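You operate a simulated robot arm through the tools that you are given. There is no shell and no other tool. Be economical: measure what you need, move in short steps, check, and stop when the job is done.

You run a simulated two-armed robot. Do the job below in one go: nothing can be reset, and whatever is moved stays where it is left.

Task
Take the lid off the yellow knobbed tin and lay it down on the top of the wooden desk. Open the bottom desk drawer, take the red spool on the top of the wooden desk and put it away in the inside of the bottom desk drawer, then shut the drawer. Take the poster tube and put it on top of the yellow clipped pages. Put the 300 g iron weight from the tea table top on the hall table top and the 500 g iron weight on the lamp table top. The order is free. Set down upright: poster tube.

The check looks at the end state, three seconds after you hand in, the way a careful person would. Anything else that was tipped, shoved, dropped, spilled or broken makes it a failure. Lids that push on must go on centred and level and be pressed home; caps that screw on are set level and turned clockwise until they are tight.

Robot
Two 7-joint arms with two-finger parallel grippers on one trunk, on a base that drives. Base frame: it is fixed to the floor where the robot stands at the start and does not move with it; the origin is under the middle of the robot, x ahead of it, y to its left, z up; the surface under the hand at the start is at about z = 760. Units: mm, degrees, N and s.
The left shoulder is at the start at [70, 163, 1170], the right one opposite. With the tool pointing down near the work surface each hand reaches from about 360 to 880 mm from the robot's upright axis, wherever it stands, measured 20 degrees to its own side. Places, roughly: bottom desk drawer [600, -400, 200]; hall table top (17x37 cm) [-3720, 1460, 840]; inside of the bottom desk drawer [600, -400, 100]; iron weight [-500, 2000, 750]; lamp table top [-1200, -2900, 600]; poster tube [-250, 1250, 1000]; red spool (6x6x3 cm) [300, 500, 800]; yellow clipped pages (9x12x4 cm) [0, 700, 800]; yellow knobbed tin [750, 0, 750]. Payload 3.43 kg a hand.
The TCP of each hand is the grasp point between the finger pads, 34 mm short of the fingertips. In the tool frame z runs along the fingers and y along their closing line. Largest opening 128 mm; finger width 24, thickness 12; the body of the gripper, 48 by 130 mm, starts 96 mm behind the TCP.
Orientation is told as [roll, pitch, yaw] about the base's x, y, z axes, in that order, counted from this pose: with the fingers straight down and closing along the base's y, the tool's x points along the base's -x, its y along +y and its z along -z.

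Tools
- The arms move only by the tool servo_tool. It takes "left_steps", "right_steps" or both (then of equal length, played together; a hand with none holds still); each is a list of rows, each an object of numbers (a shift or turn left out is 0, a gripper value left out holds the last): "ax", "ay", "az": the turn, a rotation vector about the tool's x, y, z in degrees; "tx", "ty", "tz": the shift along the tool's x, y, z in mm; "hand": the closure in counts, from 0 (fully open) to 255 (shut). In form: [{"ax": .., "ay": .., "az": .., "tx": .., "ty": .., "tz": .., "hand": ..}, ...]. A call has 1 to 20 rows; each row is the pose to reach, as a shift and turn from the pose commanded when the call began, along the tool's axes at that moment. A row lasts 0.2 s, in which the tool goes at most 50 mm and 8.6 degrees; a call with a longer step from one row to the next is refused whole, and so is a gripper value outside its range. Where a pose cannot be reached the arm comes as near as it can. A force on the tool above 40 N (or 10 N above the force at the start of the call, whichever is more), or a blocked arm, ends the call early, and 0.2 s more pass. The fingers move at their own pace (about 153 mm/s each) and stop on an object; they squeeze with about 23 N. The grip force told is the motor's: it shows also when the fingers shut on nothing. Time passes only in rows, and 0.2 s behind the last, so rows that repeat a pose let the fingers close. The reply holds the time, the measured pose of the TCP, the force on the tool along the base axes, the opening and the grip force, in the units named above and with some noise, with the torque about the TCP (base axes, N m) and any sound that the robot's microphone picked up, and new pictures: "show" is both (left out), scene, wrist or none (wrist: the cameras of the hands that moved).
- Cameras (640 x 400 px; columns grow to the right, rows downward): "scene" is now at [80.7, 55.6, 1363.8]; the picture's right is [0.77, -0.64, -0.00], its down [-0.54, -0.65, -0.53] and it looks along [0.34, 0.41, -0.85] (base axes); focal length 214 px, centre (320, 200). "left" rides on the left gripper at [76, 11, -160] in its tool frame; the picture's right is [-0.15, 0.99, 0.00], its down [-0.88, -0.13, -0.46] and it looks along [-0.45, -0.07, 0.89] (tool axes); focal length 234 px, centre (320, 200). "right" rides on the right gripper at [76, -11, -160] in its tool frame; the picture's right is [0.15, 0.99, 0.00], its down [-0.88, 0.13, -0.46] and it looks along [-0.45, 0.07, 0.89] (tool axes); focal length 234 px, centre (320, 200). There is no depth. A picture from a camera that has moved, and an enlarged one, comes with that camera's place and axes in the base frame and with its lens. The place of the scene camera against the robot may be out by one fixed shift of up to 18 mm in any direction.
- slide_trunk(by): slides the trunk up (or, below 0, down) by that many mm; the arms and the scene camera ride with it, the base frame stays. It gives what a move gives, with no picture.
- steer(legs): drives the robot by 1 to 6 legs, each [ahead, left, turn to the left] in mm, mm and degrees, along the robot's own axes; the way and the turn of a leg run together, so that a leg with both is an arc; at most 1500 mm and 180 degrees a leg. The arms and the cameras ride along, it lands a little off, and it stops where it bumps. It gives what a move gives, and a new picture of the scene camera.
- head_to(pan, tilt): turns the head with the scene camera to pan (to the left, within 86 degrees either way) and tilt (down, from -29 to 69), counted from straight ahead of the robot. It gives what a move gives, and a new picture of the scene camera.
- close_up(camera, box): a new picture of the part [left, top, right, bottom] of that camera's present view, enlarged. No time passes.
- job_done(): hands the job in; it is judged then, once.

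Work in short steps. Places have to be worked out from the pictures, the camera data and where the tool is seen: move nearer, look again, correct. Check each grasp and each placing, and mend what went wrong. You have 175 turns and 260 pictures in all, those below and enlarged ones among them. Open the grippers and draw the arms clear of the work before you hand the job in, unless the task says otherwise; then end with one line.

The tools are called after "Call:" by a JSON object that holds its "method" and its "body". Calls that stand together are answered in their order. servo_tool: Moves the arms, as the interface text tells. Its arguments: {"type":"object","properties":{"left_steps":{"type":"array","items":{"type":"object","properties":{"ax":{"type":"number"},"ay":{"type":"number"},"az":{"type":"number"},"tx":{"type":"number"},"ty":{"type":"number"},"tz":{"type":"number"},"hand":{"type":"number"}}}},"right_steps":{"type":"array","items":{"type":"object","properties":{"ax":{"type":"number"},"ay":{"type":"number"},"az":{"type":"number"},"tx":{"type":"number"},"ty":{"type":"number"},"tz":{"type":"number"},"hand":{"type":"number"}}}},"show":{"type":"string","enum":["both","scene","wrist","none"]}},"required":[]} The other tools are called the same way: slide_trunk (by) slides the trunk up or down; steer (legs) drives the base; head_to (pan, tilt) turns the head that bears the scene camera; close_up (camera, box) takes an enlarged picture of a part of a camera's view; job_done () hands the job in.

At the start:

```text
clock: 0.0
left_tool_pos: [480.3, 486.7, 1070.8]
left_tool_rot: [-0.1, 0.1, 0.0]
left_ft_force: [-0.5, -0.2, 0.4]
left_torque: [0.02, -0.05, 0.0]
left_width: 128.3
left_finger_force: 0.0
right_tool_pos: [601.1, -12.6, 1111.9]
right_tool_rot: [0.0, -0.1, 0.0]
right_ft_force: [-1.4, 0.2, -0.9]
right_torque: [0.03, 0.01, 0.01]
right_width: 128.2
right_finger_force: 0.0
trunk travel left (down, up): [-650.0, 290.0]
robot x, y, heading: [2.3, -0.2, -0.0]
head pan, tilt: [50.2, 58.2]
```

scene: 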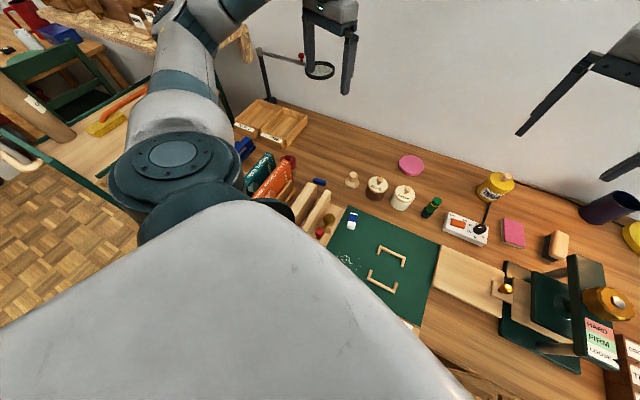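
right: 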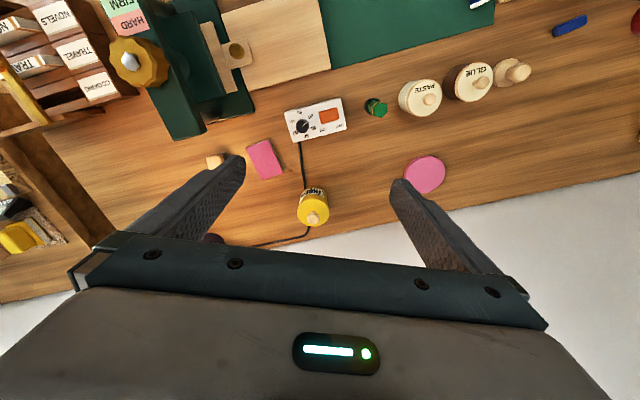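
left: 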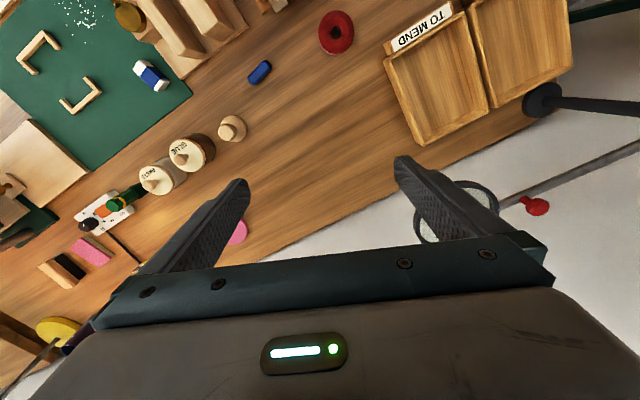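

The tin seems to be near (780, 0) and the red spool near (343, 531). I look around first.

Call:
{"method": "head_to", "body": {"pan": 0, "tilt": 45}}

Call:
{"method": "close_up", "body": {"camera": "right", "box": [230, 130, 450, 270]}}

Call:
{"method": "head_to", "body": {"pan": 86, "tilt": 40}}

```text
clock: 1.2
left_tool_pos: [479.9, 486.7, 1071.1]
left_tool_rot: [0.0, 0.0, 0.0]
left_ft_force: [-0.3, -0.2, 0.5]
left_torque: [0.02, -0.01, 0.0]
left_width: 128.0
left_finger_force: 0.0
right_tool_pos: [602.2, -12.0, 1113.1]
right_tool_rot: [-0.1, 0.0, 0.0]
right_ft_force: [-0.1, -0.3, 0.2]
right_torque: [0.0, -0.01, -0.01]
right_width: 128.1
right_finger_force: 0.2
trunk travel left (down, up): [-650.0, 290.0]
robot x, y, heading: [0.4, -0.0, 0.2]
head pan, tilt: [0.0, 45.0]
camera scene: at [118.1, 2.8, 1381.0], right [0.0, -1.0, 0.0], down [-0.71, 0.0, -0.71], along [0.71, 0.0, -0.71], focal length 214 px, centre (320, 200)
```

scene: 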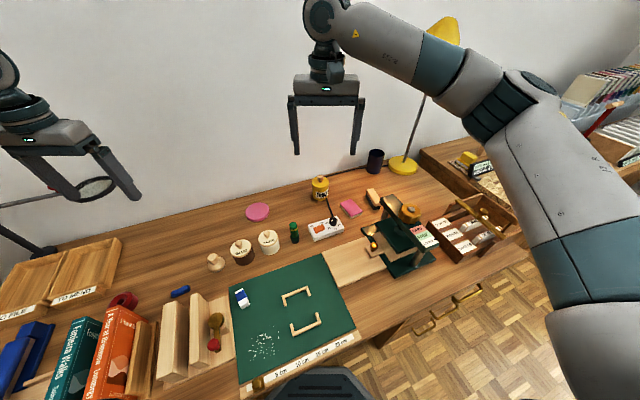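

```text
2.86 times, centred on (340, 200) of right
camera zoom: at [525.5, -23.1, 1271.6], right [-0.15, 0.99, 0.0], down [0.88, 0.13, 0.46], along [0.45, 0.07, -0.89], focal length 669 px, centre (263, 200)
```

zoom: 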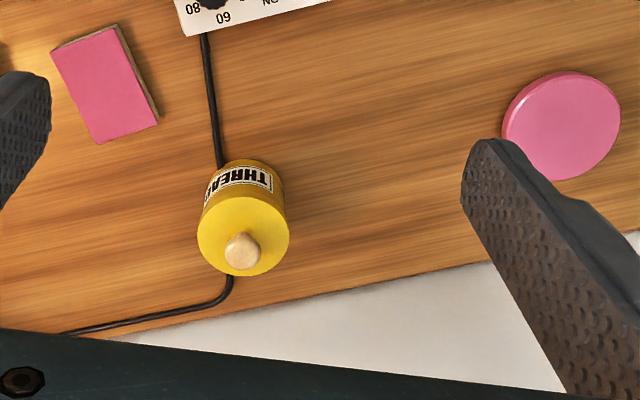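

```text
clock: 2.8
left_tool_pos: [479.0, 487.2, 1071.1]
left_tool_rot: [0.1, -0.1, 0.1]
left_ft_force: [0.3, 0.3, -0.5]
left_torque: [-0.02, -0.03, 0.01]
left_width: 127.9
left_finger_force: 0.0
right_tool_pos: [601.1, -12.5, 1111.7]
right_tool_rot: [0.0, -0.1, 0.0]
right_ft_force: [0.2, 0.9, -0.8]
right_torque: [-0.02, 0.03, -0.01]
right_width: 127.9
right_finger_force: 0.0
trunk travel left (down, up): [-650.0, 290.0]
robot x, y, heading: [2.1, -0.8, -0.0]
head pan, tilt: [85.9, 40.0]
camera scene: at [42.8, 87.6, 1388.3], right [1.0, -0.07, 0.0], down [-0.05, -0.64, -0.77], along [0.05, 0.76, -0.64], focal length 214 px, centre (320, 200)
```

scene: 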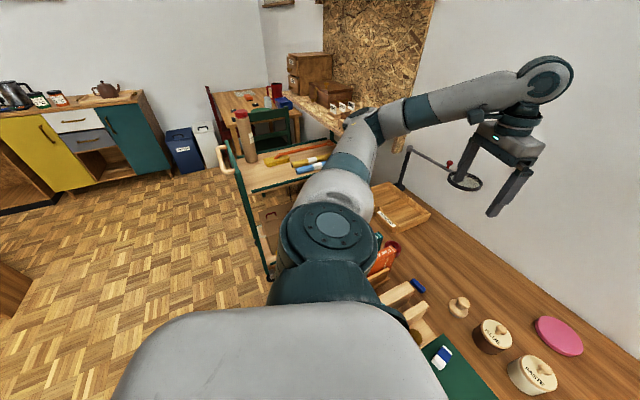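

I bring the right hand above the tin for a closer view.

Call:
{"method": "servo_tool", "body": {"right_steps": [{"tx": -32, "ty": 2, "tz": 28}, {"tx": -64, "ty": 5, "tz": 56}, {"tx": -96, "ty": 8, "tz": 84}, {"tx": -128, "ty": 10, "tz": 112}, {"tx": -150, "ty": 12, "tz": 140}, {"tx": -160, "ty": 12, "tz": 160}], "show": "wrist"}}

Call:
{"method": "head_to", "body": {"pan": 0, "tilt": 45}}

```text
clock: 4.2
left_tool_pos: [481.4, 485.8, 1070.3]
left_tool_rot: [0.0, 0.0, 0.0]
left_ft_force: [-0.1, -0.3, 0.5]
left_torque: [0.0, -0.01, -0.02]
left_width: 127.6
left_finger_force: 0.0
right_tool_pos: [761.9, 0.7, 952.0]
right_tool_rot: [0.0, -0.1, 0.0]
right_ft_force: [-0.4, 0.8, 0.1]
right_torque: [0.01, 0.0, 0.0]
right_width: 128.1
right_finger_force: 0.2
trunk travel left (down, up): [-650.0, 290.0]
robot x, y, heading: [2.8, 1.8, 0.1]
head pan, tilt: [85.9, 40.0]
camera right: at [686.2, -11.0, 1110.9], right [-0.15, 0.99, 0.0], down [0.88, 0.13, 0.46], along [0.45, 0.07, -0.89], focal length 234 px, centre (320, 200)
```

right: 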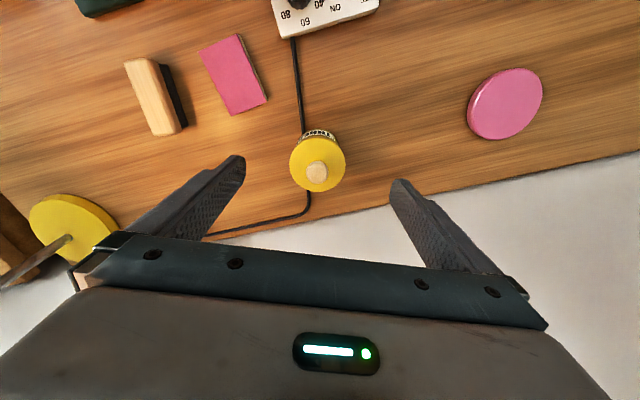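

```text
clock: 5.8
left_tool_pos: [480.4, 486.2, 1070.2]
left_tool_rot: [0.0, 0.0, 0.0]
left_ft_force: [0.6, -1.2, -0.2]
left_torque: [0.0, -0.01, -0.03]
left_width: 128.0
left_finger_force: 0.0
right_tool_pos: [761.7, 1.0, 951.2]
right_tool_rot: [-0.1, 0.0, -0.1]
right_ft_force: [-0.4, -0.4, 0.1]
right_torque: [0.0, -0.03, -0.01]
right_width: 127.8
right_finger_force: 0.0
trunk travel left (down, up): [-650.0, 290.0]
robot x, y, heading: [-1.9, -5.7, -0.1]
head pan, tilt: [0.0, 45.0]
camera scene: at [118.1, 2.8, 1381.1], right [0.0, -1.0, 0.0], down [-0.71, 0.0, -0.71], along [0.71, 0.0, -0.71], focal length 214 px, centre (320, 200)
```

scene: 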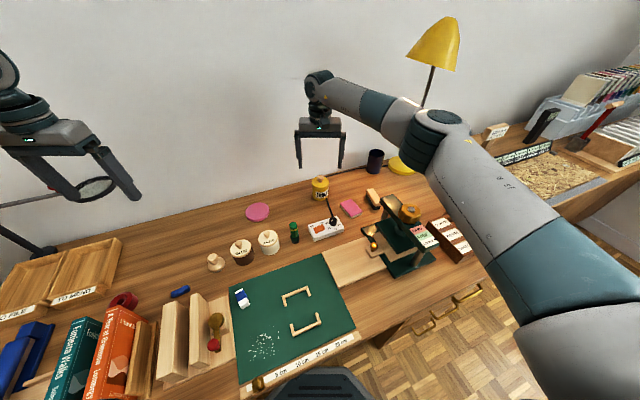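

Triangulating puts the knob top at about (781, -1, 849). I check the tin's side profile.

Call:
{"method": "close_up", "body": {"camera": "scene", "box": [290, 165, 354, 205]}}

Call:
{"method": "close_up", "body": {"camera": "right", "box": [276, 120, 356, 200]}}

```text
10.00 times, centred on (322, 185) of scene
camera zoom: at [118.1, 2.8, 1381.1], right [0.0, -1.0, 0.0], down [-0.71, 0.0, -0.71], along [0.71, 0.0, -0.71], focal length 2145 px, centre (300, 350)
```

zoom: 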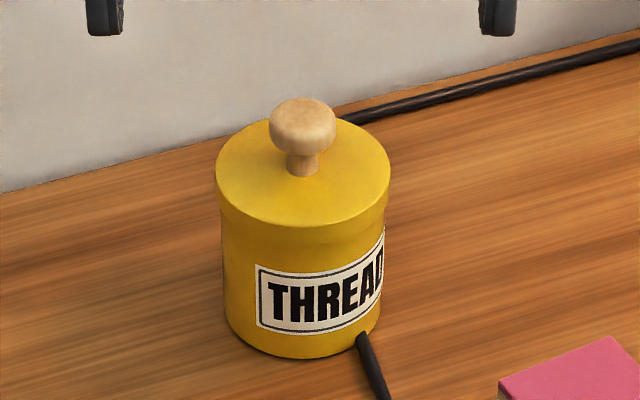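

```text
5.00 times, centred on (316, 160) of right
camera zoom: at [685.6, -10.9, 1111.7], right [-0.15, 0.99, 0.0], down [0.88, 0.13, 0.46], along [0.45, 0.07, -0.89], focal length 1171 px, centre (340, 400)
```

zoom: 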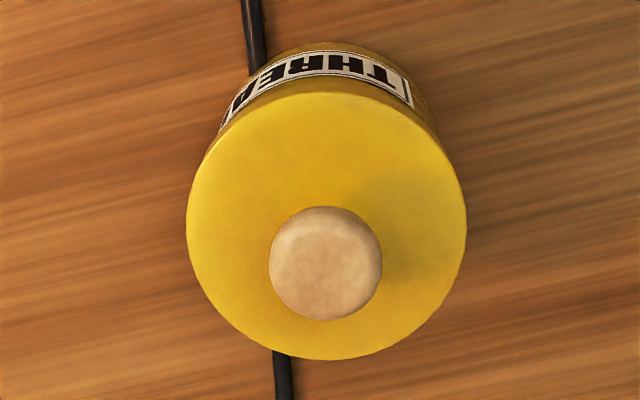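

Lid knob is about 26 mm wide, and the hand is already aligned in y. I lower over the knob and close on it gently.

Call:
{"method": "servo_tool", "body": {"right_steps": [{"tx": -21, "tz": 30}, {"tx": -21, "tz": 60}, {"tx": -21, "tz": 87}, {"tx": -21, "tz": 87}], "show": "both"}}

Call:
{"method": "close_up", "body": {"camera": "scene", "box": [290, 155, 354, 205]}}

```text
clock: 6.8
left_tool_pos: [481.6, 487.2, 1070.3]
left_tool_rot: [0.1, 0.0, 0.1]
left_ft_force: [0.6, 0.2, 0.8]
left_torque: [0.02, 0.03, 0.02]
left_width: 128.1
left_finger_force: 0.0
right_tool_pos: [782.3, -0.4, 865.2]
right_tool_rot: [0.0, -0.1, 0.1]
right_ft_force: [-0.3, 0.5, 0.1]
right_torque: [-0.02, -0.01, 0.0]
right_width: 128.0
right_finger_force: 0.1
trunk travel left (down, up): [-650.0, 290.0]
robot x, y, heading: [1.0, 0.3, 0.0]
head pan, tilt: [0.0, 45.0]
camera scene: at [117.9, 2.9, 1381.1], right [0.0, -1.0, 0.0], down [-0.71, 0.0, -0.71], along [0.71, 0.0, -0.71], focal length 214 px, centre (320, 200)
camera right: at [707.0, -11.1, 1023.8], right [-0.15, 0.99, 0.0], down [0.88, 0.13, 0.46], along [0.45, 0.07, -0.89], focal length 234 px, centre (320, 200)
```

scene: 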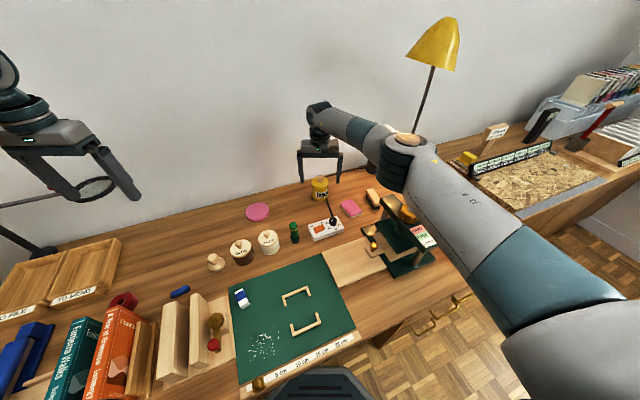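
right: 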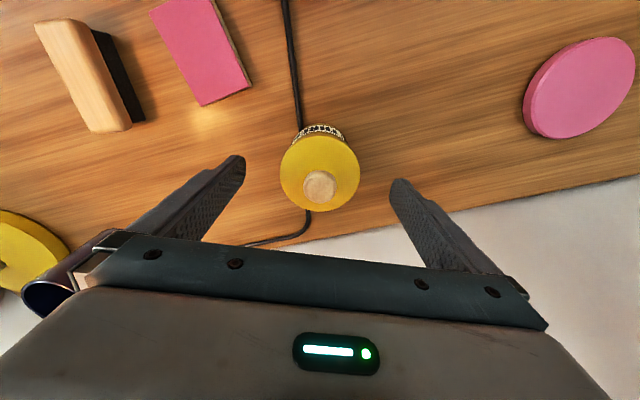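

```text
8.00 times, centred on (322, 180) of scene
camera zoom: at [117.9, 2.9, 1381.1], right [0.0, -1.0, 0.0], down [-0.71, 0.0, -0.71], along [0.71, 0.0, -0.71], focal length 1716 px, centre (304, 360)
```

zoom: 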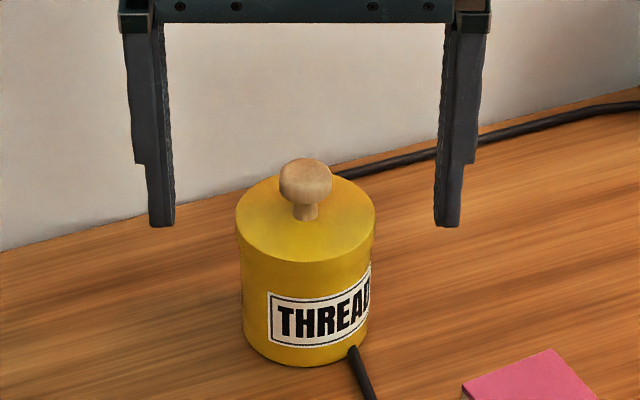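

Alignment is good, but the tips are nearly on the lid, so I rise 4 mm and close.

Call:
{"method": "servo_tool", "body": {"right_steps": [{"tz": -4}, {"tz": -4, "hand": 120}, {"tz": -4, "hand": 200}, {"tz": -4, "hand": 255}, {"tz": -4, "hand": 255}, {"tz": -4, "hand": 255}], "show": "none"}}

Call:
{"method": "close_up", "body": {"camera": "scene", "box": [290, 155, 354, 205]}}

```text
clock: 8.2
left_tool_pos: [479.9, 487.3, 1070.7]
left_tool_rot: [0.0, 0.0, -0.1]
left_ft_force: [0.0, -0.1, 0.8]
left_torque: [0.02, 0.0, 0.01]
left_width: 128.0
left_finger_force: 0.0
right_tool_pos: [782.4, -0.4, 868.8]
right_tool_rot: [0.1, -0.1, 0.0]
right_ft_force: [0.1, -0.1, 1.0]
right_torque: [0.0, 0.03, -0.01]
right_width: 67.8
right_finger_force: 22.7
trunk travel left (down, up): [-650.0, 290.0]
robot x, y, heading: [0.7, -0.0, -0.0]
head pan, tilt: [0.0, 45.0]
heard: snap
```

```text
8.00 times, centred on (322, 180) of scene
camera zoom: at [118.1, 2.8, 1381.1], right [0.0, -1.0, 0.0], down [-0.71, 0.0, -0.71], along [0.71, 0.0, -0.71], focal length 1716 px, centre (304, 360)
```

zoom: 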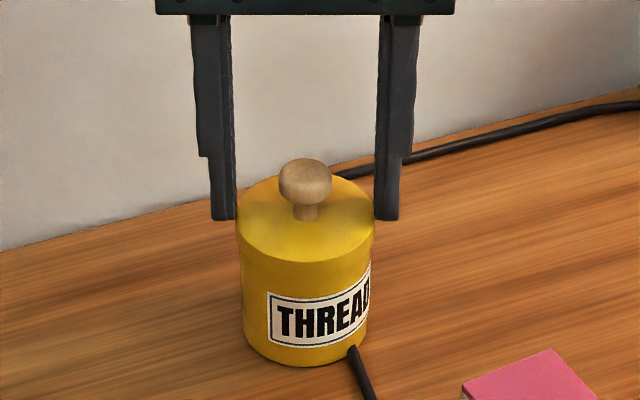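

The fingers closed on the 68 mm lid rim itself. I lift a little and see whether the lid comes away.

Call:
{"method": "servo_tool", "body": {"right_steps": [{"tz": -4}, {"tz": -8}, {"tz": -12}, {"tz": -16}], "show": "none"}}

Call:
{"method": "close_up", "body": {"camera": "scene", "box": [290, 155, 354, 205]}}

```text
clock: 9.2
left_tool_pos: [479.6, 487.0, 1069.7]
left_tool_rot: [0.1, 0.1, 0.0]
left_ft_force: [-0.6, -0.6, -0.6]
left_torque: [0.02, -0.02, 0.0]
left_width: 128.2
left_finger_force: 0.0
right_tool_pos: [781.5, -0.6, 885.0]
right_tool_rot: [0.0, 0.0, 0.0]
right_ft_force: [-0.4, 0.5, -0.6]
right_torque: [0.01, 0.03, 0.01]
right_width: 67.4
right_finger_force: 23.7
trunk travel left (down, up): [-650.0, 290.0]
robot x, y, heading: [-0.6, -1.8, -0.1]
head pan, tilt: [0.0, 45.0]
```

```text
8.00 times, centred on (322, 180) of scene
camera zoom: at [118.0, 2.7, 1381.1], right [0.0, -1.0, 0.0], down [-0.71, 0.0, -0.71], along [0.71, 0.0, -0.71], focal length 1716 px, centre (304, 360)
```

zoom: 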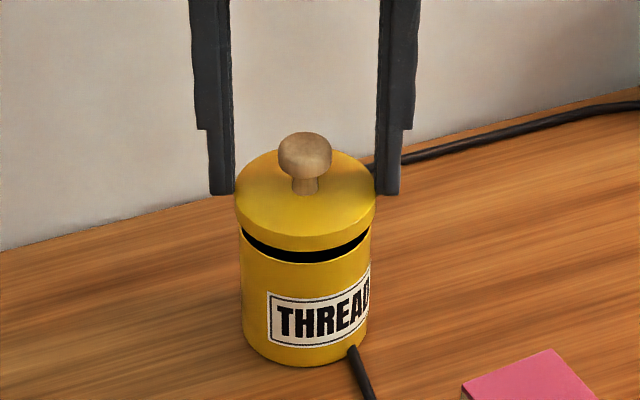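

The lid is free. I carry it up and left to the clear spot near (745, 118) and lower towards the desk.

Call:
{"method": "servo_tool", "body": {"right_steps": [{"tz": -20}, {"tz": -30, "ty": 20}, {"tz": -30, "tx": 12, "ty": 50}, {"tz": -30, "tx": 25, "ty": 85}, {"tz": -20, "tx": 37, "ty": 118}, {"tz": 10, "tx": 37, "ty": 118}, {"tz": 40, "tx": 37, "ty": 118}, {"tz": 65, "tx": 37, "ty": 118}], "show": "both"}}

Call:
{"method": "close_up", "body": {"camera": "scene", "box": [240, 155, 340, 218]}}

```text
clock: 11.0
left_tool_pos: [480.9, 487.4, 1071.0]
left_tool_rot: [-0.1, 0.2, -0.1]
left_ft_force: [-0.6, 0.1, -0.2]
left_torque: [0.03, 0.02, -0.01]
left_width: 127.9
left_finger_force: 0.1
right_tool_pos: [741.8, 114.7, 820.2]
right_tool_rot: [0.1, 0.0, 0.0]
right_ft_force: [-0.1, 0.2, 0.2]
right_torque: [0.0, 0.01, 0.01]
right_width: 67.3
right_finger_force: 22.8
right hand out of reach, approached as far as the arm can: row 8
trunk travel left (down, up): [-650.0, 290.0]
robot x, y, heading: [-1.2, 1.1, 0.1]
head pan, tilt: [0.0, 45.0]
camera scene: at [118.9, 1.9, 1381.0], right [0.0, -1.0, 0.0], down [-0.71, 0.0, -0.71], along [0.71, 0.0, -0.71], focal length 214 px, centre (320, 200)
camera right: at [666.3, 103.5, 979.7], right [-0.15, 0.99, 0.0], down [0.88, 0.13, 0.46], along [0.45, 0.07, -0.89], focal length 234 px, centre (320, 200)
```

scene: 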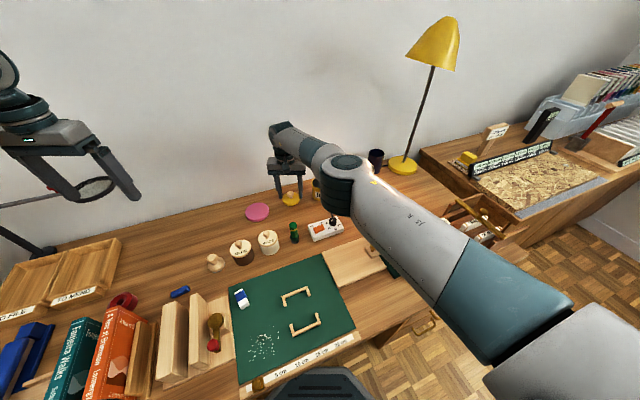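
right: 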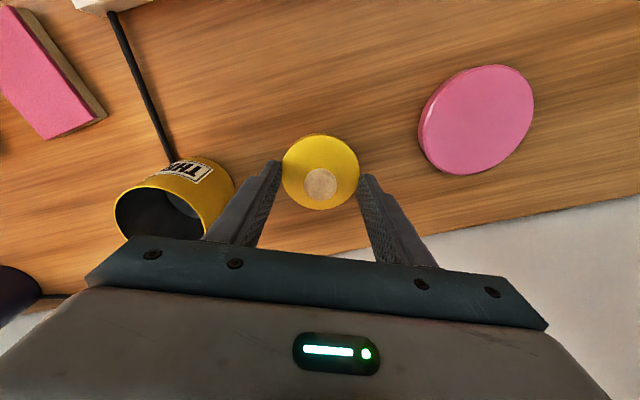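

```text
6.35 times, centred on (290, 186) of scene
camera zoom: at [118.9, 1.9, 1381.0], right [0.0, -1.0, 0.0], down [-0.71, 0.0, -0.71], along [0.71, 0.0, -0.71], focal length 1362 px, centre (510, 286)
```

zoom: 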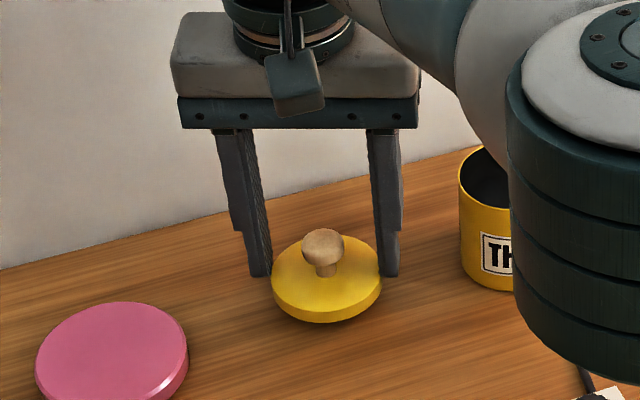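

The arm is at its reach limit here, so I set the lid nearer, at about (690, 110), and lower until contact.

Call:
{"method": "servo_tool", "body": {"right_steps": [{"tx": 25, "ty": -4}, {"tx": 52, "ty": -7}, {"tx": 52, "ty": -7, "tz": 6}, {"tx": 52, "ty": -7, "tz": 12}, {"tx": 52, "ty": -7, "tz": 16}], "show": "none"}}

Call:
{"method": "close_up", "body": {"camera": "scene", "box": [240, 165, 340, 228]}}

```text
clock: 12.2
left_tool_pos: [480.7, 486.7, 1070.6]
left_tool_rot: [0.0, 0.1, 0.0]
left_ft_force: [0.2, 0.2, -0.2]
left_torque: [-0.05, 0.0, 0.0]
left_width: 128.0
left_finger_force: 0.1
right_tool_pos: [690.2, 108.6, 804.5]
right_tool_rot: [0.0, 0.0, 0.0]
right_ft_force: [-0.6, -0.4, -0.4]
right_torque: [0.01, -0.02, 0.0]
right_width: 67.6
right_finger_force: 22.6
trunk travel left (down, up): [-650.0, 290.0]
robot x, y, heading: [1.9, 2.6, -0.0]
head pan, tilt: [0.0, 45.0]
```

```text
6.35 times, centred on (290, 196) of scene
camera zoom: at [118.1, 3.0, 1381.1], right [0.0, -1.0, 0.0], down [-0.71, 0.0, -0.71], along [0.71, 0.0, -0.71], focal length 1362 px, centre (510, 222)
```

zoom: 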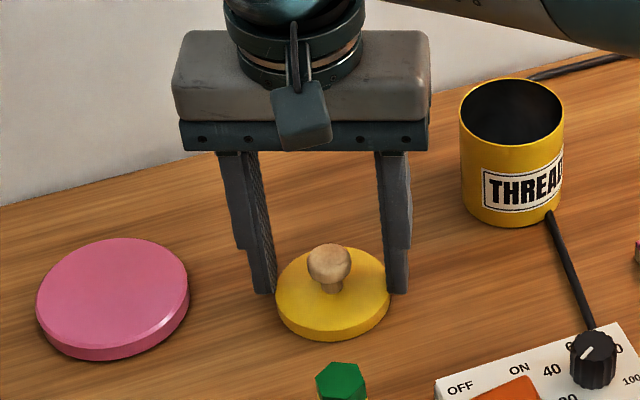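

Looks close to the desk; I keep lowering in small steps until a force shows.

Call:
{"method": "servo_tool", "body": {"right_steps": [{"tz": 2}, {"tz": 4}, {"tz": 6}, {"tz": 8}, {"tz": 10}], "show": "none"}}

Call:
{"method": "close_up", "body": {"camera": "scene", "box": [240, 165, 340, 228]}}

```text
clock: 13.4
left_tool_pos: [479.2, 486.6, 1071.0]
left_tool_rot: [-0.1, 0.0, 0.0]
left_ft_force: [0.1, 0.0, -0.3]
left_torque: [-0.01, 0.02, 0.02]
left_width: 128.1
left_finger_force: 0.1
right_tool_pos: [690.1, 108.9, 796.6]
right_tool_rot: [0.0, 0.0, 0.0]
right_ft_force: [0.7, -0.8, 7.2]
right_torque: [-0.06, 0.06, -0.01]
right_width: 67.5
right_finger_force: 22.7
trunk travel left (down, up): [-650.0, 290.0]
robot x, y, heading: [2.5, 0.9, -0.1]
head pan, tilt: [0.0, 45.0]
```

```text
6.35 times, centred on (290, 196) of scene
camera zoom: at [117.2, 2.6, 1381.3], right [0.0, -1.0, 0.0], down [-0.71, 0.0, -0.71], along [0.71, 0.0, -0.71], focal length 1362 px, centre (510, 222)
```

zoom: 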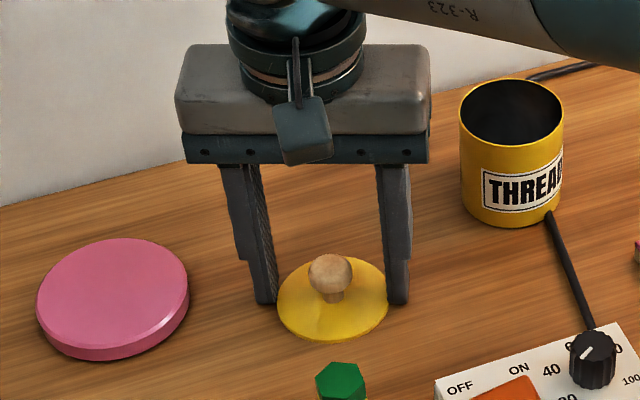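

Contact at 7 N; the lid is on the desk. I open partway and rise clear.

Call:
{"method": "servo_tool", "body": {"right_steps": [{"tz": -2, "hand": 75}, {"tz": -2, "hand": 75}, {"tz": -2, "hand": 75}, {"tz": -45, "hand": 75}, {"tz": -90, "hand": 75}, {"tz": -130, "tx": 30, "hand": 75}, {"tz": -170, "tx": 60, "hand": 75}], "show": "wrist"}}

Call:
{"method": "close_up", "body": {"camera": "scene", "box": [240, 165, 340, 228]}}

```text
clock: 15.0
left_tool_pos: [479.2, 486.8, 1071.7]
left_tool_rot: [0.0, -0.1, 0.1]
left_ft_force: [1.0, 0.3, -0.2]
left_torque: [-0.02, -0.04, -0.01]
left_width: 128.3
left_finger_force: 0.1
right_tool_pos: [626.8, 107.2, 966.9]
right_tool_rot: [0.0, -0.2, -0.1]
right_ft_force: [0.4, 1.1, 0.0]
right_torque: [-0.01, -0.06, 0.0]
right_width: 90.2
right_finger_force: 0.0
trunk travel left (down, up): [-650.0, 290.0]
robot x, y, heading: [0.3, -3.5, 0.1]
head pan, tilt: [0.0, 45.0]
camera right: at [550.8, 96.7, 1126.5], right [-0.15, 0.99, 0.0], down [0.88, 0.13, 0.46], along [0.45, 0.07, -0.89], focal length 234 px, centre (320, 200)
```

right: 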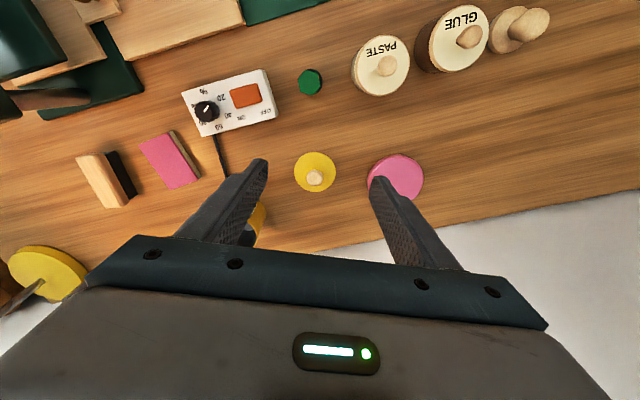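

```text
6.35 times, centred on (290, 196) of scene
camera zoom: at [116.6, 2.6, 1381.2], right [0.0, -1.0, 0.0], down [-0.71, 0.0, -0.71], along [0.71, 0.0, -0.71], focal length 1362 px, centre (510, 222)
```

zoom: 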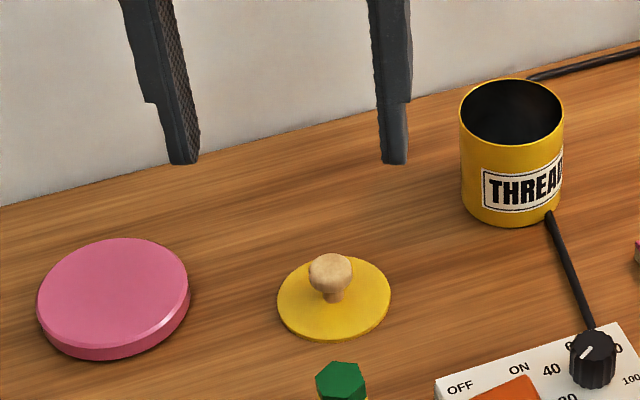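

Lid done. Now I look toward the drawers on the right.

Call:
{"method": "head_to", "body": {"pan": -40, "tilt": 60}}

```text
clock: 16.1
left_tool_pos: [480.5, 488.4, 1070.8]
left_tool_rot: [0.0, 0.0, 0.0]
left_ft_force: [-0.1, -0.4, -0.1]
left_torque: [0.02, 0.0, -0.02]
left_width: 128.1
left_finger_force: 0.1
right_tool_pos: [627.3, 108.9, 964.8]
right_tool_rot: [0.1, 0.0, -0.1]
right_ft_force: [-1.1, -0.2, 0.3]
right_torque: [0.03, 0.0, 0.0]
right_width: 90.5
right_finger_force: 0.1
trunk travel left (down, up): [-650.0, 290.0]
robot x, y, heading: [-2.7, 0.4, -0.2]
head pan, tilt: [-40.0, 60.0]
camera scene: at [87.8, -40.0, 1361.6], right [-0.64, -0.77, 0.0], down [-0.66, 0.56, -0.5], along [0.38, -0.32, -0.87], focal length 214 px, centre (320, 200)
```

scene: 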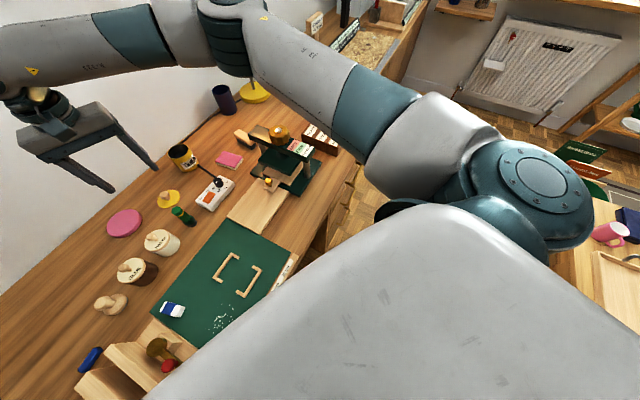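

The body hides the drawers; the desk is turned about 20° against me. I first take the spool with the left hand, moving above it.

Call:
{"method": "servo_tool", "body": {"left_steps": [{"tx": 35, "ty": 11, "tz": 20}, {"tx": 70, "ty": 22, "tz": 50}, {"tx": 105, "ty": 33, "tz": 80}, {"tx": 137, "ty": 44, "tz": 110}, {"tx": 137, "ty": 44, "tz": 140}], "show": "wrist"}}

Call:
{"method": "head_to", "body": {"pan": 50, "tilt": 55}}

```text
clock: 17.2
left_tool_pos: [342.5, 531.9, 928.9]
left_tool_rot: [-0.1, 0.1, 0.0]
left_ft_force: [-0.7, -0.8, 0.2]
left_torque: [0.01, 0.02, 0.05]
left_width: 127.9
left_finger_force: 0.1
right_tool_pos: [629.2, 109.0, 964.3]
right_tool_rot: [0.0, 0.1, 0.0]
right_ft_force: [0.3, -0.3, 0.8]
right_torque: [-0.02, 0.03, 0.02]
right_width: 90.4
right_finger_force: 0.1
trunk travel left (down, up): [-650.0, 290.0]
robot x, y, heading: [-3.2, 2.2, 0.0]
head pan, tilt: [-40.0, 60.0]
camera left: at [267.7, 543.9, 1090.7], right [0.15, 0.99, 0.0], down [0.88, -0.13, 0.45], along [0.45, -0.07, -0.89], focal length 234 px, centre (320, 200)
```

left: 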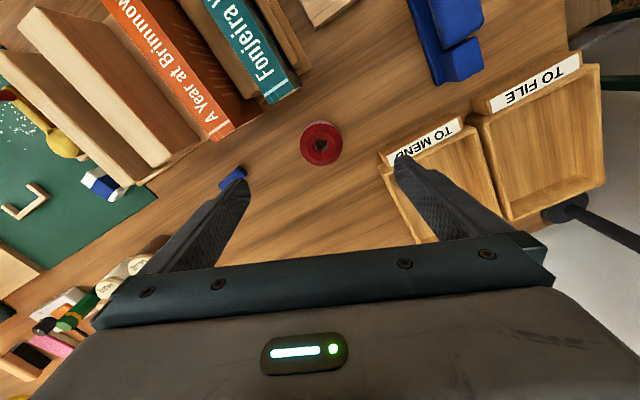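

```text
clock: 18.9
left_tool_pos: [342.5, 530.9, 930.6]
left_tool_rot: [0.0, 0.0, 0.0]
left_ft_force: [1.0, 0.1, -1.1]
left_torque: [0.01, 0.02, 0.0]
left_width: 127.9
left_finger_force: 0.0
right_tool_pos: [628.4, 107.6, 964.9]
right_tool_rot: [0.0, 0.0, 0.0]
right_ft_force: [-0.6, -0.3, -0.2]
right_torque: [0.01, -0.02, -0.04]
right_width: 90.8
right_finger_force: 0.1
trunk travel left (down, up): [-650.0, 290.0]
robot x, y, heading: [-2.0, 3.5, 0.1]
head pan, tilt: [50.0, 55.0]
camera scene: at [83.1, 58.0, 1367.6], right [0.77, -0.64, 0.0], down [-0.53, -0.63, -0.57], along [0.37, 0.44, -0.82], focal length 214 px, centre (320, 200)
```

scene: 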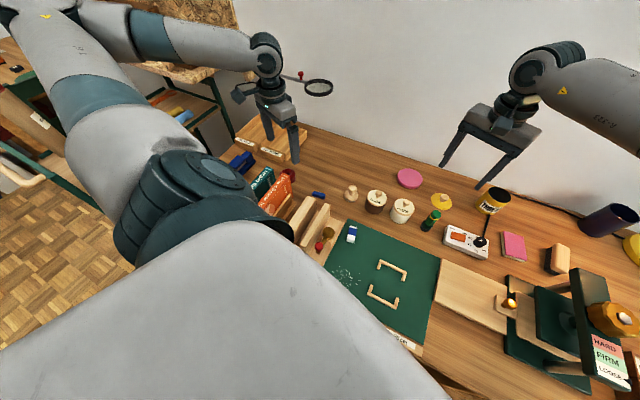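

Spool is right under the hand, at (341, 533). I check how tall the books and tray beside it are.

Call:
{"method": "close_up", "body": {"camera": "scene", "box": [210, 80, 350, 260]}}

Call:
{"method": "close_up", "body": {"camera": "left", "box": [200, 40, 440, 240]}}

```text
2.22 times, centred on (280, 170) of scene
camera zoom: at [83.1, 58.0, 1367.6], right [0.77, -0.64, 0.0], down [-0.53, -0.63, -0.57], along [0.37, 0.44, -0.82], focal length 477 px, centre (409, 267)
```

zoom: 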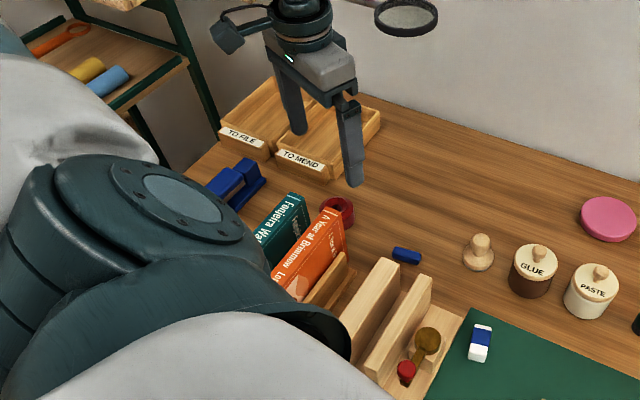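

```text
2.00 times, centred on (320, 140) of left
camera zoom: at [266.3, 543.6, 1091.9], right [0.15, 0.99, 0.0], down [0.88, -0.13, 0.46], along [0.45, -0.07, -0.89], focal length 468 px, centre (320, 320)
```

zoom: 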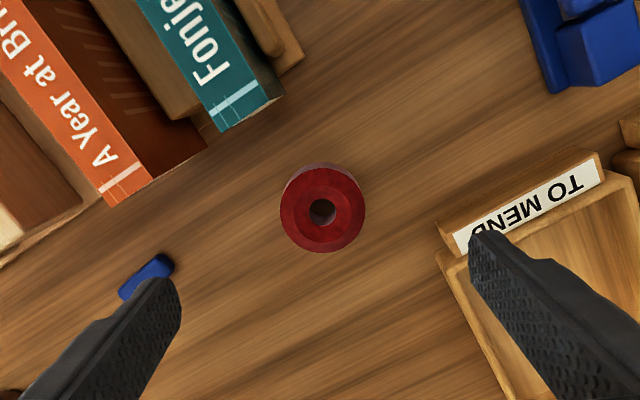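

Books top out near z 878, below the gripper body when grasping, and clear sideways. I narrow the fingers, descend and grip the spool.

Call:
{"method": "servo_tool", "body": {"left_steps": [{"ty": 2, "tx": 1, "hand": 75}, {"ty": 2, "tx": 1, "tz": 45, "hand": 75}, {"ty": 2, "tx": 1, "tz": 90}, {"ty": 2, "tx": 1, "tz": 120}, {"ty": 2, "tx": 1, "tz": 132}, {"ty": 2, "tx": 1, "tz": 132, "hand": 255}, {"ty": 2, "tx": 1, "tz": 132, "hand": 255}, {"ty": 2, "tx": 1, "tz": 132, "hand": 255}], "show": "wrist"}}

```text
clock: 20.7
left_tool_pos: [342.0, 532.0, 797.1]
left_tool_rot: [0.1, 0.1, -0.1]
left_ft_force: [0.4, 0.2, 0.6]
left_torque: [0.0, 0.03, -0.01]
left_width: 54.1
left_finger_force: 23.3
right_tool_pos: [628.3, 108.3, 966.8]
right_tool_rot: [0.0, 0.0, 0.0]
right_ft_force: [-1.2, 0.8, -0.2]
right_torque: [0.03, -0.02, -0.01]
right_width: 90.6
right_finger_force: 0.1
trunk travel left (down, up): [-650.0, 290.0]
robot x, y, heading: [4.4, -1.9, 0.1]
head pan, tilt: [50.0, 55.0]
camera left: at [265.5, 545.1, 959.9], right [0.15, 0.99, 0.0], down [0.88, -0.13, 0.46], along [0.45, -0.07, -0.89], focal length 234 px, centre (320, 200)
```

left: 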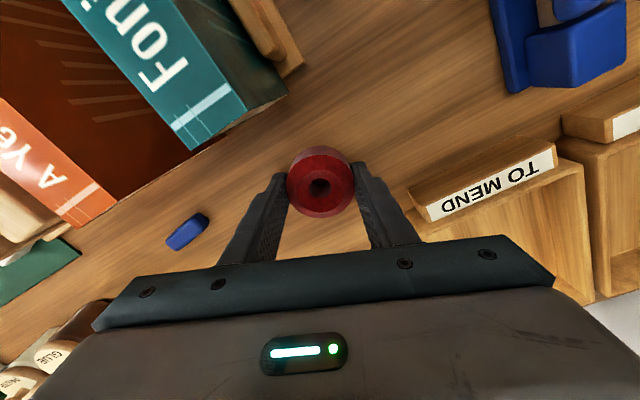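

Spool held (54 mm). I lift it and draw both hands in and up for driving.

Call:
{"method": "servo_tool", "body": {"left_steps": [{"tz": -45}, {"tz": -90}, {"tz": -135}, {"tz": -180}, {"tz": -210, "ty": -30}, {"tz": -220, "ty": -70}, {"tz": -230, "ty": -110}, {"tz": -240, "ty": -150}, {"tz": -250, "ty": -190, "tx": 0}], "right_steps": [{"tz": -10, "tx": 30, "ty": -30}, {"tz": -30, "tx": 60, "ty": -60}, {"tz": -50, "tx": 90, "ty": -90}, {"tz": -70, "tx": 120, "ty": -120}, {"tz": -80, "tx": 150, "ty": -150}, {"tz": -80, "tx": 180, "ty": -180}, {"tz": -80, "tx": 200, "ty": -220}, {"tz": -80, "tx": 220, "ty": -260}, {"tz": -80, "tx": 240, "ty": -300}], "show": "none"}}

Call:
{"method": "head_to", "body": {"pan": -86, "tilt": 30}}

```text
clock: 22.7
left_tool_pos: [341.3, 340.0, 1049.1]
left_tool_rot: [0.2, 0.1, 0.0]
left_ft_force: [-0.2, -0.9, -0.1]
left_torque: [0.06, -0.04, 0.03]
left_width: 53.9
left_finger_force: 23.2
right_tool_pos: [388.1, -196.5, 1044.0]
right_tool_rot: [0.2, 0.1, 0.0]
right_ft_force: [-0.1, 0.2, 0.0]
right_torque: [0.05, 0.01, 0.01]
right_width: 90.6
right_finger_force: 0.0
trunk travel left (down, up): [-650.0, 290.0]
robot x, y, heading: [-3.2, -3.9, 0.1]
head pan, tilt: [50.0, 55.0]
```

```text
clock: 24.9
left_tool_pos: [342.9, 343.6, 1047.5]
left_tool_rot: [0.0, 0.0, -0.1]
left_ft_force: [-0.3, -0.2, 0.5]
left_torque: [0.03, -0.03, -0.03]
left_width: 53.9
left_finger_force: 22.4
right_tool_pos: [388.5, -191.5, 1044.8]
right_tool_rot: [0.0, -0.1, 0.1]
right_ft_force: [-0.2, 0.1, 0.6]
right_torque: [-0.05, -0.02, -0.02]
right_width: 90.6
right_finger_force: 0.0
trunk travel left (down, up): [-650.0, 290.0]
robot x, y, heading: [3.5, 2.7, 0.3]
head pan, tilt: [-85.9, 30.0]
camera scene: at [43.1, -87.5, 1403.7], right [-1.0, -0.07, 0.0], down [-0.04, 0.5, -0.87], along [0.06, -0.86, -0.5], focal length 214 px, centre (320, 200)
```

scene: 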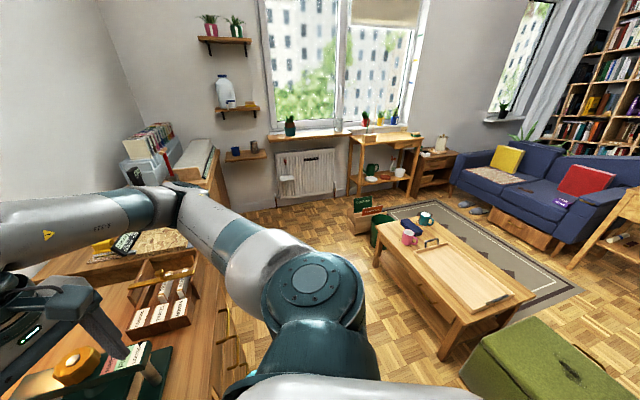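

To see the drawers and have room, I back off from the desk a little, shift left and turn right.

Call:
{"method": "steer", "body": {"legs": [[-160, 100, 0], [0, 0, -60]]}}

Call:
{"method": "head_to", "body": {"pan": 0, "tilt": 45}}

```text
clock: 29.1
left_tool_pos: [309.7, -25.4, 1047.8]
left_tool_rot: [0.0, 0.0, -60.2]
left_ft_force: [-0.2, 0.1, -1.2]
left_torque: [0.0, 0.02, -0.01]
left_width: 54.1
left_finger_force: 23.6
right_tool_pos: [-131.2, -330.6, 1044.4]
right_tool_rot: [0.0, 0.0, -60.2]
right_ft_force: [0.4, -0.2, 0.0]
right_torque: [-0.01, 0.03, 0.03]
right_width: 90.3
right_finger_force: 0.0
trunk travel left (down, up): [-650.0, 290.0]
robot x, y, heading: [-153.8, 102.3, -60.1]
head pan, tilt: [-85.9, 30.0]
camera scene: at [-222.3, 9.8, 1403.7], right [-0.56, 0.83, 0.0], down [0.42, 0.28, -0.87], along [-0.72, -0.48, -0.5], focal length 214 px, centre (320, 200)
```

scene: 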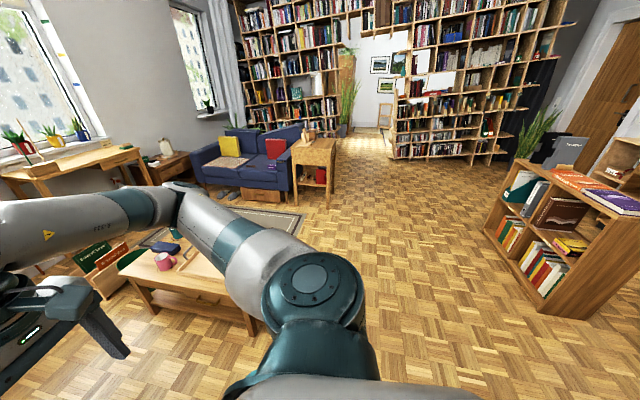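

```text
clock: 30.7
left_tool_pos: [310.8, -25.5, 1048.5]
left_tool_rot: [0.0, 0.1, -60.2]
left_ft_force: [0.1, 0.2, -0.7]
left_torque: [-0.02, -0.02, 0.0]
left_width: 53.8
left_finger_force: 22.6
right_tool_pos: [-132.2, -330.2, 1044.3]
right_tool_rot: [-0.1, 0.0, -60.2]
right_ft_force: [0.3, -0.2, -0.5]
right_torque: [-0.01, 0.01, 0.03]
right_width: 90.2
right_finger_force: 0.0
trunk travel left (down, up): [-650.0, 290.0]
robot x, y, heading: [-158.3, 102.2, -60.3]
head pan, tilt: [0.0, 45.0]
camera scene: at [-106.8, -10.4, 1381.1], right [-0.87, -0.5, 0.0], down [-0.35, 0.61, -0.71], along [0.35, -0.61, -0.71], focal length 214 px, centre (320, 200)
```

scene: 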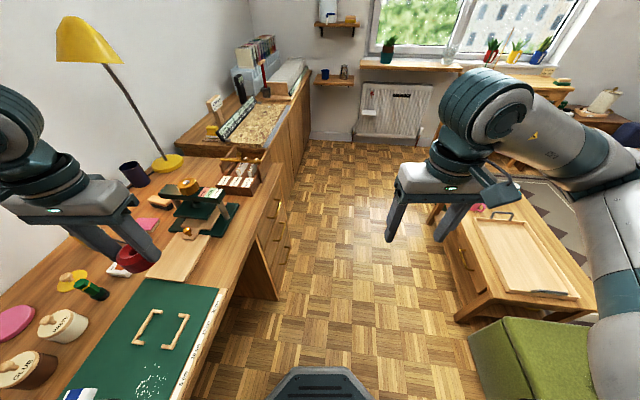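

Drawer pedestal visible. I zoom in on it.

Call:
{"method": "close_up", "body": {"camera": "scene", "box": [220, 150, 340, 310]}}

```text
2.50 times, centred on (280, 230) of scene
camera zoom: at [-106.8, -10.4, 1381.1], right [-0.87, -0.5, 0.0], down [-0.35, 0.61, -0.71], along [0.35, -0.61, -0.71], focal length 536 px, centre (420, 125)
```

zoom: 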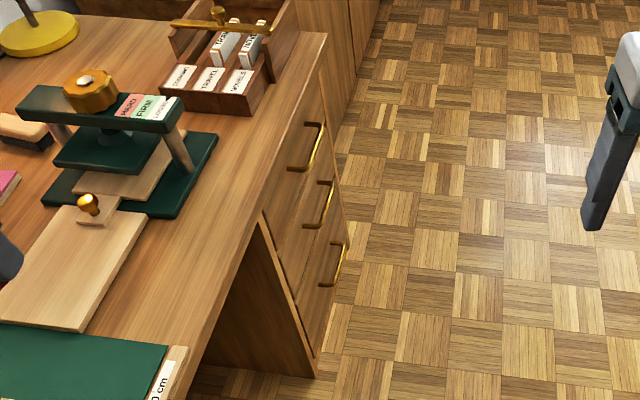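

Three drawers; the bottom handle is near (419, -502, 195), and the drawers open toward about (-0.94, -0.33). I drive to a stand left of the drawer's swath, facing it obliquely.

Call:
{"method": "steer", "body": {"legs": [[330, -230, 0], [0, 0, 40]]}}

Call:
{"method": "head_to", "body": {"pan": -5, "tilt": 55}}

```text
clock: 35.1
left_tool_pos: [242.2, -92.0, 1047.7]
left_tool_rot: [-0.1, 0.0, -20.0]
left_ft_force: [-0.2, 0.0, -0.3]
left_torque: [-0.02, 0.02, 0.01]
left_width: 53.6
left_finger_force: 22.8
right_tool_pos: [102.4, -611.1, 1044.0]
right_tool_rot: [-0.1, 0.0, -20.1]
right_ft_force: [0.4, -0.4, 0.1]
right_torque: [0.01, 0.02, 0.01]
right_width: 90.4
right_finger_force: 0.1
trunk travel left (down, up): [-650.0, 290.0]
robot x, y, heading: [-199.3, -296.5, -19.7]
head pan, tilt: [0.0, 45.0]
camera scene: at [-87.2, -340.5, 1381.1], right [-0.34, -0.94, 0.0], down [-0.66, 0.24, -0.71], along [0.66, -0.24, -0.71], focal length 214 px, centre (320, 200)
```

scene: 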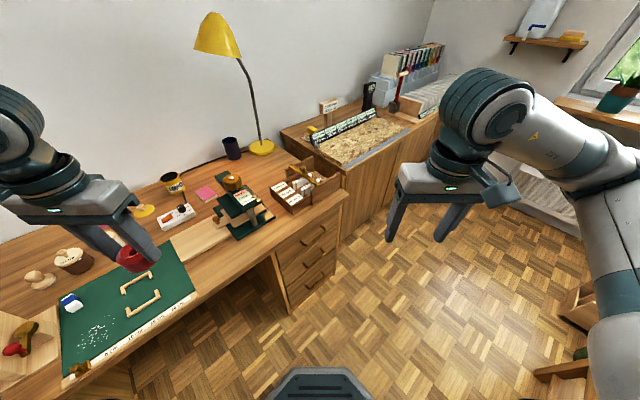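

```text
clock: 35.8
left_tool_pos: [243.1, -92.3, 1047.8]
left_tool_rot: [0.0, 0.1, -19.9]
left_ft_force: [0.0, 0.3, 0.0]
left_torque: [0.02, -0.01, 0.01]
left_width: 53.7
left_finger_force: 23.4
right_tool_pos: [102.2, -611.5, 1044.9]
right_tool_rot: [0.0, 0.1, -20.1]
right_ft_force: [-0.1, 0.5, 0.7]
right_torque: [0.0, -0.02, 0.0]
right_width: 90.4
right_finger_force: 0.0
trunk travel left (down, up): [-650.0, 290.0]
robot x, y, heading: [-196.9, -296.9, -20.2]
head pan, tilt: [-5.0, 55.0]
camera scene: at [-98.2, -343.1, 1367.7], right [-0.42, -0.91, 0.0], down [-0.74, 0.35, -0.57], along [0.52, -0.24, -0.82], focal length 214 px, centre (320, 200)
```

scene: 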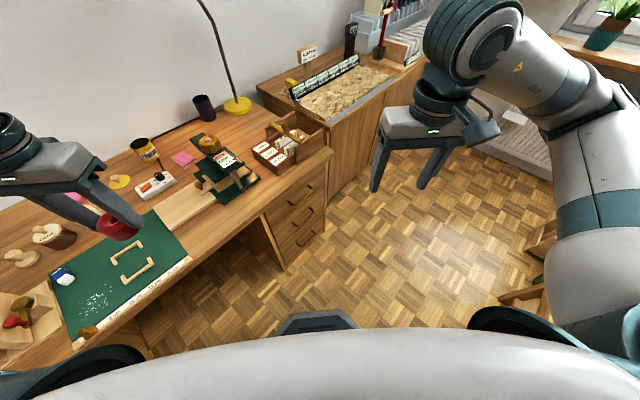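

The hand positions need care before lowering the trunk: the left hand is over the desk. I zoom on the drawer fronts first.

Call:
{"method": "close_up", "body": {"camera": "scene", "box": [240, 150, 340, 280]}}

Call:
{"method": "servo_tool", "body": {"left_steps": [{"tx": 5, "ty": -10, "tz": -20}, {"tx": 10, "ty": -25, "tz": -45}, {"tx": 10, "ty": -50, "tz": -70}, {"tx": 10, "ty": -80, "tz": -90}, {"tx": 0, "ty": -110, "tz": -100}, {"tx": -10, "ty": -140, "tz": -100}, {"tx": -20, "ty": -170, "tz": -100}, {"tx": -30, "ty": -200, "tz": -100}, {"tx": -30, "ty": -220, "tz": -100}], "show": "scene"}}

```text
3.08 times, centred on (290, 215) of scene
camera zoom: at [-98.2, -343.1, 1367.7], right [-0.42, -0.91, 0.0], down [-0.74, 0.35, -0.57], along [0.52, -0.24, -0.82], focal length 660 px, centre (412, 154)
```

zoom: 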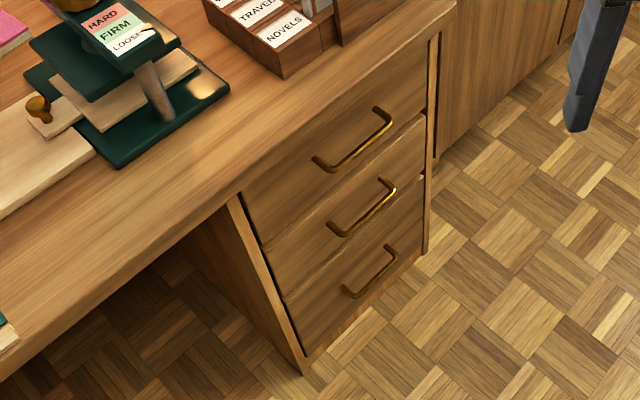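

```text
clock: 37.8
left_tool_pos: [196.8, -309.2, 1147.3]
left_tool_rot: [0.1, 0.1, -20.0]
left_ft_force: [-0.4, -0.3, -1.6]
left_torque: [0.0, -0.02, -0.02]
left_width: 54.1
left_finger_force: 23.3
right_tool_pos: [103.1, -609.8, 1044.0]
right_tool_rot: [0.0, 0.1, -20.0]
right_ft_force: [0.6, 0.3, 0.7]
right_torque: [-0.01, 0.02, 0.02]
right_width: 90.1
right_finger_force: 0.0
trunk travel left (down, up): [-650.0, 290.0]
robot x, y, heading: [-199.3, -296.9, -19.7]
head pan, tilt: [-5.0, 55.0]
camera scene: at [-96.9, -343.7, 1367.5], right [-0.42, -0.91, 0.0], down [-0.74, 0.35, -0.57], along [0.52, -0.24, -0.82], focal length 214 px, centre (320, 200)
```

scene: 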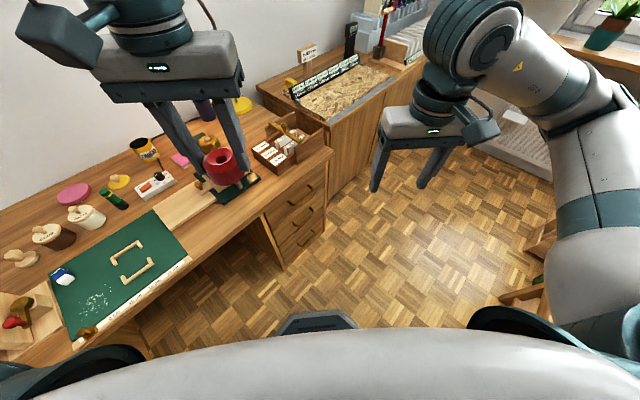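

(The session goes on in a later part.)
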